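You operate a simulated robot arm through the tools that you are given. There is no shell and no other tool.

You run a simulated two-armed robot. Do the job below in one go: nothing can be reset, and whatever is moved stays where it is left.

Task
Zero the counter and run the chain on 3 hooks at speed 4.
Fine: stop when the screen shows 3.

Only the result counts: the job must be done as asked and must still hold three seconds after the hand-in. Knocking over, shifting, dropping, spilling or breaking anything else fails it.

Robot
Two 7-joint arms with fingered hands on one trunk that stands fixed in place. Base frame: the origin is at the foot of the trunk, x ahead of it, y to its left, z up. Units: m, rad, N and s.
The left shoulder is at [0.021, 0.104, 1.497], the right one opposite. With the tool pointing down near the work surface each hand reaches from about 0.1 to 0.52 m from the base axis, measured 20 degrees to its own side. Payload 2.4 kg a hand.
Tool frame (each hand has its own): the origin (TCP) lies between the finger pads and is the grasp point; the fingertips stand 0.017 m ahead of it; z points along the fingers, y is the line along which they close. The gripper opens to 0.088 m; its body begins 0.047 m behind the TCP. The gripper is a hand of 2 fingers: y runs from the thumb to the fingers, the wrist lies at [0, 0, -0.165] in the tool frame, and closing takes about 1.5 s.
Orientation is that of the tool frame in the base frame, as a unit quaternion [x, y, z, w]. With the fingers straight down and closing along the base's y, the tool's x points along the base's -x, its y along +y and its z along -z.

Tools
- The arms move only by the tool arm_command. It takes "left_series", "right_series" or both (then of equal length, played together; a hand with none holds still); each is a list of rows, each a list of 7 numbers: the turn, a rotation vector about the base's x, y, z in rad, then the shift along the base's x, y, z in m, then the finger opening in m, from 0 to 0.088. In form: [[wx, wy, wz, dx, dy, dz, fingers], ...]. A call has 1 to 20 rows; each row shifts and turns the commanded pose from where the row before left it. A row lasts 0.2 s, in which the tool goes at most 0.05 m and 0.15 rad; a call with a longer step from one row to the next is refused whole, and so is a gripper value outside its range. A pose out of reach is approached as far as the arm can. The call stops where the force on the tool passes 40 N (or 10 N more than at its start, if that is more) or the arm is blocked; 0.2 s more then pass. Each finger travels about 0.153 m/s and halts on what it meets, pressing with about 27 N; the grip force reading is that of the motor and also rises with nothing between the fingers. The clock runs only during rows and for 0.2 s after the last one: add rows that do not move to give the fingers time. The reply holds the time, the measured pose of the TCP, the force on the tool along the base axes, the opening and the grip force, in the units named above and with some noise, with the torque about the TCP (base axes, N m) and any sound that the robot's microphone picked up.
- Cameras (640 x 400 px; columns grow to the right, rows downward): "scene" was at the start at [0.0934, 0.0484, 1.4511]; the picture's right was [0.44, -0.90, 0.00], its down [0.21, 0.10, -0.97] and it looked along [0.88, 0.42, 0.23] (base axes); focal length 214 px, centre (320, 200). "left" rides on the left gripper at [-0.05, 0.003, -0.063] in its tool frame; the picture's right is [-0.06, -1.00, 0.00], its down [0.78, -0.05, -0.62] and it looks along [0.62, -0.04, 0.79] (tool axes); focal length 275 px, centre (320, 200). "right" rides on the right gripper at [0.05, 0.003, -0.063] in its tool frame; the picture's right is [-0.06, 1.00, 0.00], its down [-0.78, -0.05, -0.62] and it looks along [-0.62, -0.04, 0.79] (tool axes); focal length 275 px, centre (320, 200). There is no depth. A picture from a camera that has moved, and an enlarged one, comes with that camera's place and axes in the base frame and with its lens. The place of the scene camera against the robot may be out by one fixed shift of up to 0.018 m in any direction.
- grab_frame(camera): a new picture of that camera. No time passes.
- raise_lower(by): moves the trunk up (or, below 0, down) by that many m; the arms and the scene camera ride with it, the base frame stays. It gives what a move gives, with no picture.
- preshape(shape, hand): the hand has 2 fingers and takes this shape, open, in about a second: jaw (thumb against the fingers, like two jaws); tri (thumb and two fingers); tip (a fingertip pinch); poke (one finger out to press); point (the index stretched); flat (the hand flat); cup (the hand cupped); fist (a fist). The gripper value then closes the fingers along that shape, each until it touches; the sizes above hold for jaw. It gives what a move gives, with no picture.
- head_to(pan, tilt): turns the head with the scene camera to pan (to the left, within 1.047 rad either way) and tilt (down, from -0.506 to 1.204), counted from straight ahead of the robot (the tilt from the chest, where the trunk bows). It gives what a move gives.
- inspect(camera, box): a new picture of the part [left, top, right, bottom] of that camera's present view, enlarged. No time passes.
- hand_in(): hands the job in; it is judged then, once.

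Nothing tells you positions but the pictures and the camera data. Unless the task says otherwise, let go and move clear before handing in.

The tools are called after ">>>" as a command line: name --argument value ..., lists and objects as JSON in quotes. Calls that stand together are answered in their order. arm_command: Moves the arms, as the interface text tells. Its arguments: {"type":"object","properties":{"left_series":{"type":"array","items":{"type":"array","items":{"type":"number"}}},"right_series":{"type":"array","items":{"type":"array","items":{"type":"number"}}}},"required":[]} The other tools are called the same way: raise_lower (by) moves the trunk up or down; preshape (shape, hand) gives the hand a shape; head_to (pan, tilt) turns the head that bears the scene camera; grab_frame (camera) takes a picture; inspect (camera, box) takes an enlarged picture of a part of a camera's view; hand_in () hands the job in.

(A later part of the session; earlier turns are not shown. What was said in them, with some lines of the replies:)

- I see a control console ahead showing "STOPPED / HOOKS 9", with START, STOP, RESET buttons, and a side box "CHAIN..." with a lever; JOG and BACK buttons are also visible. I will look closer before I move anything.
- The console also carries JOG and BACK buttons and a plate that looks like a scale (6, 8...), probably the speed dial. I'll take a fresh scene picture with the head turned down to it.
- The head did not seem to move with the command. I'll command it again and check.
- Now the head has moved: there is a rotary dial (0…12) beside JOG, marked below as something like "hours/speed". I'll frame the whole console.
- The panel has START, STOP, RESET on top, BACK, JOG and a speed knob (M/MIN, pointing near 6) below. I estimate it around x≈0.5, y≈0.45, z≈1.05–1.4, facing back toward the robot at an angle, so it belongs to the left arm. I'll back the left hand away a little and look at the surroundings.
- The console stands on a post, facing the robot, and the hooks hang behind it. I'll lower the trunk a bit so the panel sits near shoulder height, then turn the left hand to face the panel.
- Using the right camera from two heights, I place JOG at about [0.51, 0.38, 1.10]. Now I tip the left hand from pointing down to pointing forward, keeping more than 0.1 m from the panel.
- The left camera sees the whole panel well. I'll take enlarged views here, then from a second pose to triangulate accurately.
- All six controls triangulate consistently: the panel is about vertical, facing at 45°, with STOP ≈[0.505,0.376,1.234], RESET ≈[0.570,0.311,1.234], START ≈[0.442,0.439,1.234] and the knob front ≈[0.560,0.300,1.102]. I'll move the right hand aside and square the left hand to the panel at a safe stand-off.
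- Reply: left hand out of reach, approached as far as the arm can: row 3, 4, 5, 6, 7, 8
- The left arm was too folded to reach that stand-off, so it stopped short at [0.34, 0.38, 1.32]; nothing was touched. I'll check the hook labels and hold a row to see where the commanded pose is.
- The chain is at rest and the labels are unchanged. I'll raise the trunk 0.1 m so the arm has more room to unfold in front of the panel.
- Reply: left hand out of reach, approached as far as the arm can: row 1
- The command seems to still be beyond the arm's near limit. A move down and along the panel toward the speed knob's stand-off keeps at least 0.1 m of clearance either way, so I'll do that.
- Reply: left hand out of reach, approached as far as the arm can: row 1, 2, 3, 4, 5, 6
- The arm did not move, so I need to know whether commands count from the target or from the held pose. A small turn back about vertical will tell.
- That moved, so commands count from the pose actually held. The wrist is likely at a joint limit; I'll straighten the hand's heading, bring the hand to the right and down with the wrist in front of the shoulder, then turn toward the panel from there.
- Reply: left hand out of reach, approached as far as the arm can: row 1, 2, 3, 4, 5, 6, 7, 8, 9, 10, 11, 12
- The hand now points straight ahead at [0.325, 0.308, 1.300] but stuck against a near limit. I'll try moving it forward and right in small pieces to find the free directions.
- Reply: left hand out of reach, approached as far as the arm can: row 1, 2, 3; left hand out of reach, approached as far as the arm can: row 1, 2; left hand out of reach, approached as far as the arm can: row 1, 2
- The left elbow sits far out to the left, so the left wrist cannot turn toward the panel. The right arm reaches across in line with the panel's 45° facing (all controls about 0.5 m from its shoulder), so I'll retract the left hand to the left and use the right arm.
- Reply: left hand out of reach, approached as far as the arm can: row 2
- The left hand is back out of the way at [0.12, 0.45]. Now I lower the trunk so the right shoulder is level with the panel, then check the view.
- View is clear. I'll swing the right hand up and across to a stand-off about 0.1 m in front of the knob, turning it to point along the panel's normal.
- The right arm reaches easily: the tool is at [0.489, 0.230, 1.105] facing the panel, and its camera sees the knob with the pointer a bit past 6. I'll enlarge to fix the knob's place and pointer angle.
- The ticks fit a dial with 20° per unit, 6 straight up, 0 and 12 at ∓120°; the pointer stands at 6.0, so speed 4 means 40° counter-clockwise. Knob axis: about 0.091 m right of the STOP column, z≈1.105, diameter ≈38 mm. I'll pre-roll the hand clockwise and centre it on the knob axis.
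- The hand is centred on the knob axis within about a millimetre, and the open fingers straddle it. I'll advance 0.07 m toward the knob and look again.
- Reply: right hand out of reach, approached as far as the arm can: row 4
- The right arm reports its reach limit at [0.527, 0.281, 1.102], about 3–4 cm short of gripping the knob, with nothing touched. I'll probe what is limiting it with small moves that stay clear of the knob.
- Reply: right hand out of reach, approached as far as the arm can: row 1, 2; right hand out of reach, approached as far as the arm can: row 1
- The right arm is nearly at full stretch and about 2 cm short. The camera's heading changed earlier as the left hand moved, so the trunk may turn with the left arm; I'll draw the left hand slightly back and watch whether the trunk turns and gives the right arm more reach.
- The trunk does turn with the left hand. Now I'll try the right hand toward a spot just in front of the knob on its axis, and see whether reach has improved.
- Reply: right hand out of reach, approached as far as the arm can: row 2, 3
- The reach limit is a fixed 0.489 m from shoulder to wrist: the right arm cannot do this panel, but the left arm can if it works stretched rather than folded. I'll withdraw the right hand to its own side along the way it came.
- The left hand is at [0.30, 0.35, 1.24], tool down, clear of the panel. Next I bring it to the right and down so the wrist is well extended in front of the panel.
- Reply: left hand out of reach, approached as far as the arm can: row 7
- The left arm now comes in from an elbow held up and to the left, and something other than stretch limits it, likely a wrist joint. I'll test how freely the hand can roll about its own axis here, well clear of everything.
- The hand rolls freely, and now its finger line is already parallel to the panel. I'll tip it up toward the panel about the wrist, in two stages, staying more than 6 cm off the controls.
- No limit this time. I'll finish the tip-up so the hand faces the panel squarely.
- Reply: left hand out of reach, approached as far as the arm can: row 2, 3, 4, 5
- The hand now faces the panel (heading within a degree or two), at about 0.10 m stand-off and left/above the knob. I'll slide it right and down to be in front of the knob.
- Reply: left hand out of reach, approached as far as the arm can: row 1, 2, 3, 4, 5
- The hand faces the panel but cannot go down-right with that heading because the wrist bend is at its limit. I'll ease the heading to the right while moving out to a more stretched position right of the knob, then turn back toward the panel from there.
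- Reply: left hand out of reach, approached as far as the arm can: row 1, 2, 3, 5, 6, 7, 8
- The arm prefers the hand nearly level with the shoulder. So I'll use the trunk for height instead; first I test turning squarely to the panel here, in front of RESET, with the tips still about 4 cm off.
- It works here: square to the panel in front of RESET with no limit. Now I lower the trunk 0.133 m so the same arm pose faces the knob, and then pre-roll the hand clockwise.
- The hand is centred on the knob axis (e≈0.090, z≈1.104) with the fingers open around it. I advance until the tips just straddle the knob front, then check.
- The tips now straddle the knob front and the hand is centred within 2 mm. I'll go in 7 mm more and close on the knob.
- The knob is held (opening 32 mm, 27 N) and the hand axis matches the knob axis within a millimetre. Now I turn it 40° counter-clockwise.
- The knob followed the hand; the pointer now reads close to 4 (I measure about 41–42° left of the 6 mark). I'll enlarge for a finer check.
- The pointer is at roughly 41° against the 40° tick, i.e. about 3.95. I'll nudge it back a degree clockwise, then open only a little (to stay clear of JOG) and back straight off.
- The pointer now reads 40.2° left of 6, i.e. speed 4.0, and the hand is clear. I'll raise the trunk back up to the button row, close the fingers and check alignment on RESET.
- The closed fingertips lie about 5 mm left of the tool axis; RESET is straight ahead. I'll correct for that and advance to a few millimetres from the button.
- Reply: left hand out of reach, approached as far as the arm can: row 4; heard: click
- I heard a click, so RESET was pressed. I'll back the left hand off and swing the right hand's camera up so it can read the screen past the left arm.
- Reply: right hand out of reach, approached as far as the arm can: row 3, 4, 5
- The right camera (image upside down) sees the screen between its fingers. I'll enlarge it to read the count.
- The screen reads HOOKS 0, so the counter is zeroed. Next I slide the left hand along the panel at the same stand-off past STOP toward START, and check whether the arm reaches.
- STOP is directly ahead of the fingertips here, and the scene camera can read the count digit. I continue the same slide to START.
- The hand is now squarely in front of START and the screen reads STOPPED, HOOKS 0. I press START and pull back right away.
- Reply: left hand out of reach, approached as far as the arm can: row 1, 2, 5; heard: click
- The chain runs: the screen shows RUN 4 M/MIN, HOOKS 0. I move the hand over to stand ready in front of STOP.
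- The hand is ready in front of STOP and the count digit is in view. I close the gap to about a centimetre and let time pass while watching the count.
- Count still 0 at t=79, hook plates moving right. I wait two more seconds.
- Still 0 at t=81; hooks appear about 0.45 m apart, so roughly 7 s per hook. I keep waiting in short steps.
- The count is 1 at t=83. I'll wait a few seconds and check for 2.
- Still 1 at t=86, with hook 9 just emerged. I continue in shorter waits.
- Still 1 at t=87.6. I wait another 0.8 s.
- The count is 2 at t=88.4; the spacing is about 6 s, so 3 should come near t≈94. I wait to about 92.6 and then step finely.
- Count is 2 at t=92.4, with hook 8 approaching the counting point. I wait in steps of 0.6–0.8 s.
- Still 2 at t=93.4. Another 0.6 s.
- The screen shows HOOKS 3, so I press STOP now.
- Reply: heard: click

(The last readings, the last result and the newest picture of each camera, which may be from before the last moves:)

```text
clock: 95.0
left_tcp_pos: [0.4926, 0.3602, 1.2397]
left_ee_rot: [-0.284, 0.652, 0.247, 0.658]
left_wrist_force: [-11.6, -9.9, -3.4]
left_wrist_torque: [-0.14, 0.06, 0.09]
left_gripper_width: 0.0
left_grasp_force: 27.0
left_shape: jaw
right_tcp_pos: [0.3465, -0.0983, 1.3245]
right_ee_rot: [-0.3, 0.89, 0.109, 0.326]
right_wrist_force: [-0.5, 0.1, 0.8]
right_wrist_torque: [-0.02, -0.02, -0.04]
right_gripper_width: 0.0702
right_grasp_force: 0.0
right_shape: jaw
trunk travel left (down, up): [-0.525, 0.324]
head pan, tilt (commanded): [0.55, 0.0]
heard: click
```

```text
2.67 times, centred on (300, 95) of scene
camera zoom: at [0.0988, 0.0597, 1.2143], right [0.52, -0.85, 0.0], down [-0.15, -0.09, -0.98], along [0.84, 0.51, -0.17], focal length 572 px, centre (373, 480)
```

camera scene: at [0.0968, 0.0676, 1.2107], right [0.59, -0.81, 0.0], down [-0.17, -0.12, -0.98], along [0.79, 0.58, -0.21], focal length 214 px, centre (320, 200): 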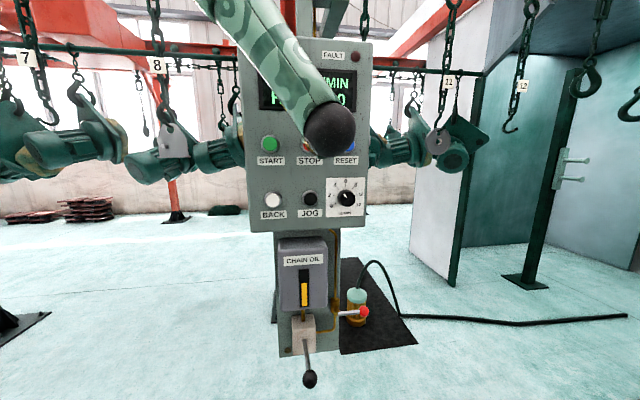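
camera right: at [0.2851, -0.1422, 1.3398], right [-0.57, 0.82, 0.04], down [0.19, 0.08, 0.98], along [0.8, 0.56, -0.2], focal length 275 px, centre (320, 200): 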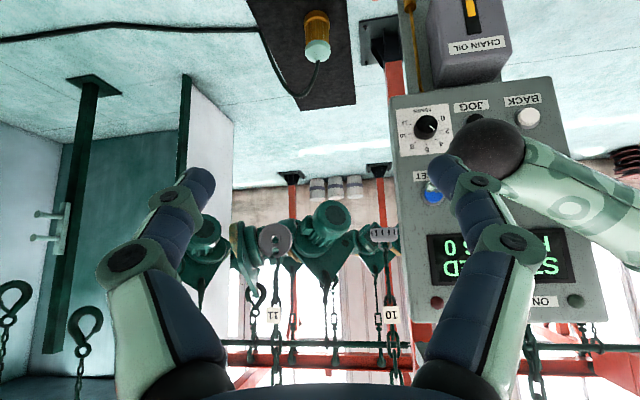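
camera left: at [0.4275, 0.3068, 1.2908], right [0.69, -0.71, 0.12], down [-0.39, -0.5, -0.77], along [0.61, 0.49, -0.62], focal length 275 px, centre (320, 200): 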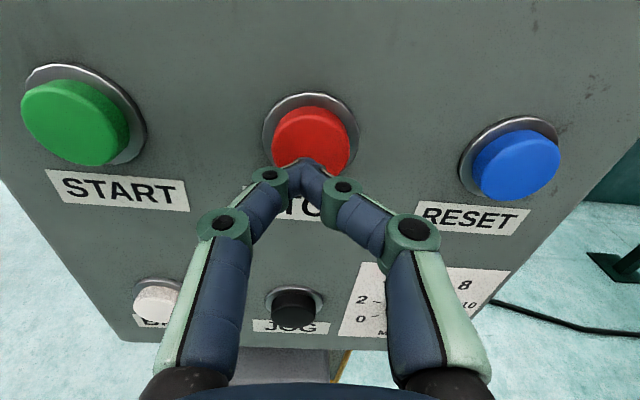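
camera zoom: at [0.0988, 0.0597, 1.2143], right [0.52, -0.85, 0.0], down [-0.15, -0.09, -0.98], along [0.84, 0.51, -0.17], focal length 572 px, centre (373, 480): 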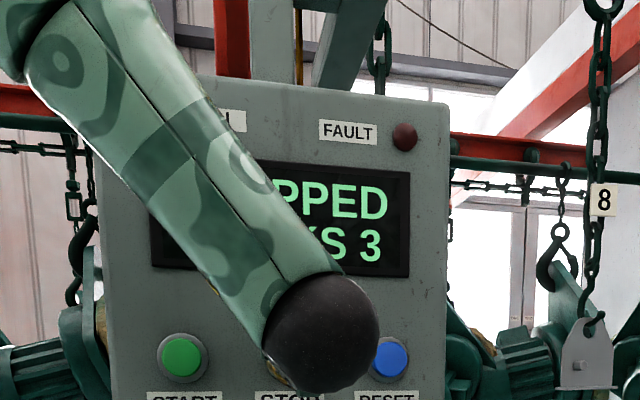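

The screen shows STOPPED, HOOKS 3. I back the hand straight off the panel.

>>> arm_command --left_series '[[0, 0, 0, -0.0072, -0.007, 0, 0.0], [0, 0, 0, -0.0072, -0.007, 0, 0.0], [0, 0, 0, -0.0072, -0.007, 0, 0.0], [0, 0, 0, -0.0072, -0.007, 0, 0.0], [0, 0, 0, -0.0072, -0.007, 0, 0.0], [0, 0, 0, -0.0072, -0.007, 0, 0.0], [0, 0, 0, 0, 0, 0, 0.0]]'

>>> grab_frame --camera "scene"

>>> grab_frame --camera "left"

>>> grab_frame --camera "right"

```text
clock: 96.6
left_tcp_pos: [0.4506, 0.3206, 1.2394]
left_ee_rot: [-0.285, 0.652, 0.244, 0.659]
left_wrist_force: [0.5, 0.2, -0.7]
left_wrist_torque: [0.0, 0.01, 0.01]
left_gripper_width: 0.0
left_grasp_force: 27.1
left_shape: jaw
right_tcp_pos: [0.3486, -0.0969, 1.3235]
right_ee_rot: [-0.3, 0.89, 0.109, 0.325]
right_wrist_force: [0.8, 0.9, 0.7]
right_wrist_torque: [0.03, -0.02, 0.01]
right_gripper_width: 0.0698
right_grasp_force: 0.1
right_shape: jaw
trunk travel left (down, up): [-0.525, 0.324]
head pan, tilt (commanded): [0.55, 0.0]
```

```text
taken
camera scene: at [0.1018, 0.0589, 1.2162], right [0.5, -0.87, 0.0], down [-0.13, -0.08, -0.99], along [0.86, 0.49, -0.15], focal length 214 px, centre (320, 200)
```

scene: 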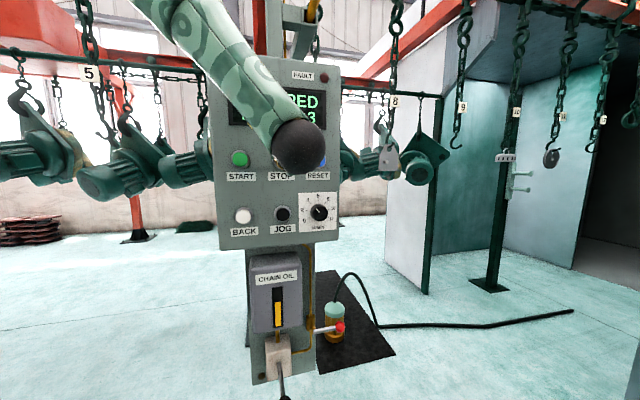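

```text
taken
camera left: at [0.4007, 0.2799, 1.2916], right [0.69, -0.71, 0.12], down [-0.39, -0.5, -0.77], along [0.61, 0.49, -0.62], focal length 275 px, centre (320, 200)
```

left: 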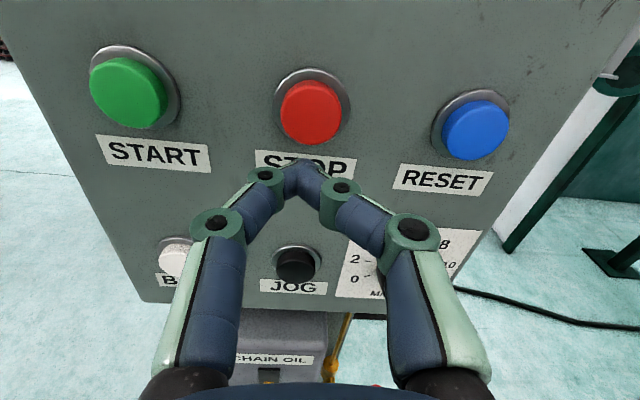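

```text
taken
camera right: at [0.2847, -0.1421, 1.3397], right [-0.57, 0.82, 0.04], down [0.19, 0.08, 0.98], along [0.8, 0.56, -0.2], focal length 275 px, centre (320, 200)
```

right: 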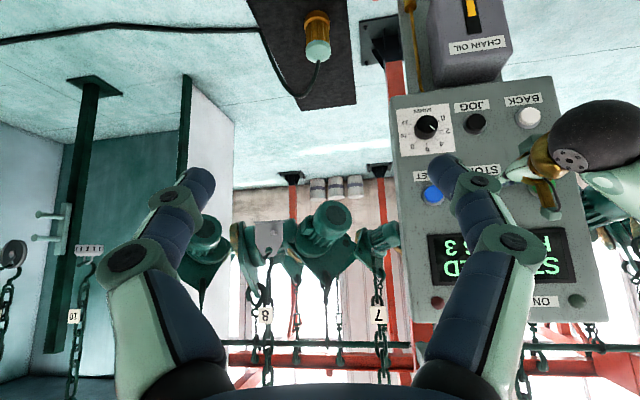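

Chain stopped and hand clear by about 5 cm. I let a second pass and confirm the screen and dial before handing in.

>>> arm_command --left_series '[[0, 0, 0, -0.007, -0.007, 0, 0.0], [0, 0, 0, -0.007, -0.007, 0, 0.0], [0, 0, 0, 0, 0, 0, 0.0], [0, 0, 0, 0, 0, 0, 0.0], [0, 0, 0, 0, 0, 0, 0.0], [0, 0, 0, 0, 0, 0, 0.0]]'

>>> inspect --camera "scene" --box '[190, 40, 390, 240]'

>>> inspect --camera "right" --box '[380, 80, 620, 320]'

```text
clock: 98.0
left_tcp_pos: [0.4368, 0.3053, 1.2411]
left_ee_rot: [-0.285, 0.652, 0.245, 0.658]
left_wrist_force: [-0.2, 0.1, -1.0]
left_wrist_torque: [0.0, 0.01, 0.01]
left_gripper_width: 0.0
left_grasp_force: 26.8
left_shape: jaw
right_tcp_pos: [0.3481, -0.0965, 1.3253]
right_ee_rot: [-0.3, 0.89, 0.109, 0.325]
right_wrist_force: [0.6, 0.6, -0.4]
right_wrist_torque: [-0.02, 0.03, -0.02]
right_gripper_width: 0.0701
right_grasp_force: 0.1
right_shape: jaw
trunk travel left (down, up): [-0.525, 0.324]
head pan, tilt (commanded): [0.55, 0.0]
```

```text
2.00 times, centred on (290, 140) of scene
camera zoom: at [0.1017, 0.0591, 1.2159], right [0.5, -0.87, 0.0], down [-0.13, -0.08, -0.99], along [0.86, 0.49, -0.16], focal length 429 px, centre (380, 320)
```

zoom: 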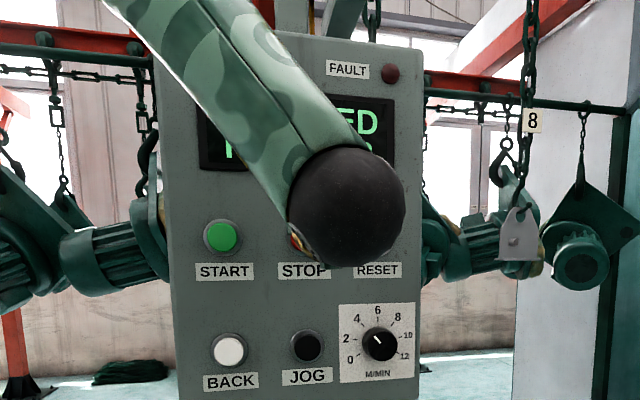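

```text
1.67 times, centred on (500, 200) of right
camera zoom: at [0.2847, -0.1421, 1.3397], right [-0.57, 0.82, 0.04], down [0.19, 0.08, 0.98], along [0.8, 0.56, -0.2], focal length 459 px, centre (20, 200)
```

zoom: 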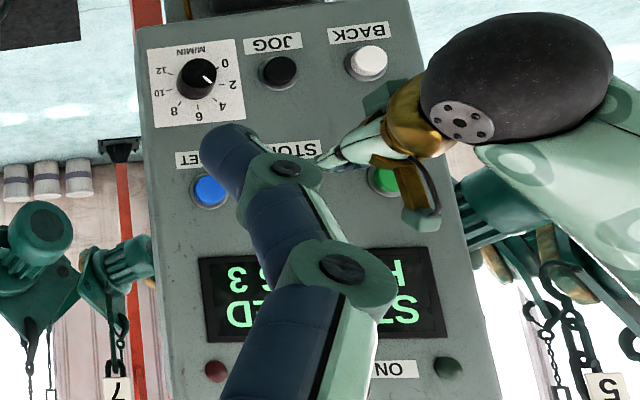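

The screen still reads STOPPED with HOOKS 3, the dial points at 4, the ON lamp is out and the hand is clear of the panel. The job is done, so I hand it in.

>>> hand_in

```text
The job is handed in.
```

The job is done and handed in: I zeroed the counter, ran the chain at 4 m/min, and pressed STOP once the screen showed 3. My last look, about 3 seconds after STOP, showed STOPPED and HOOKS 3, with the dial still at 4.

- **Speed:** I turned the dial from 6 to 4 before starting, and the screen confirmed it with RUN 4 M/MIN.
- **Counter:** It read 9 at the beginning and 0 after I pressed RESET.
- **Other controls:** I did not press JOG or BACK, and nothing was knocked or shifted. The left hand was about 7 cm clear of the panel at hand-in.
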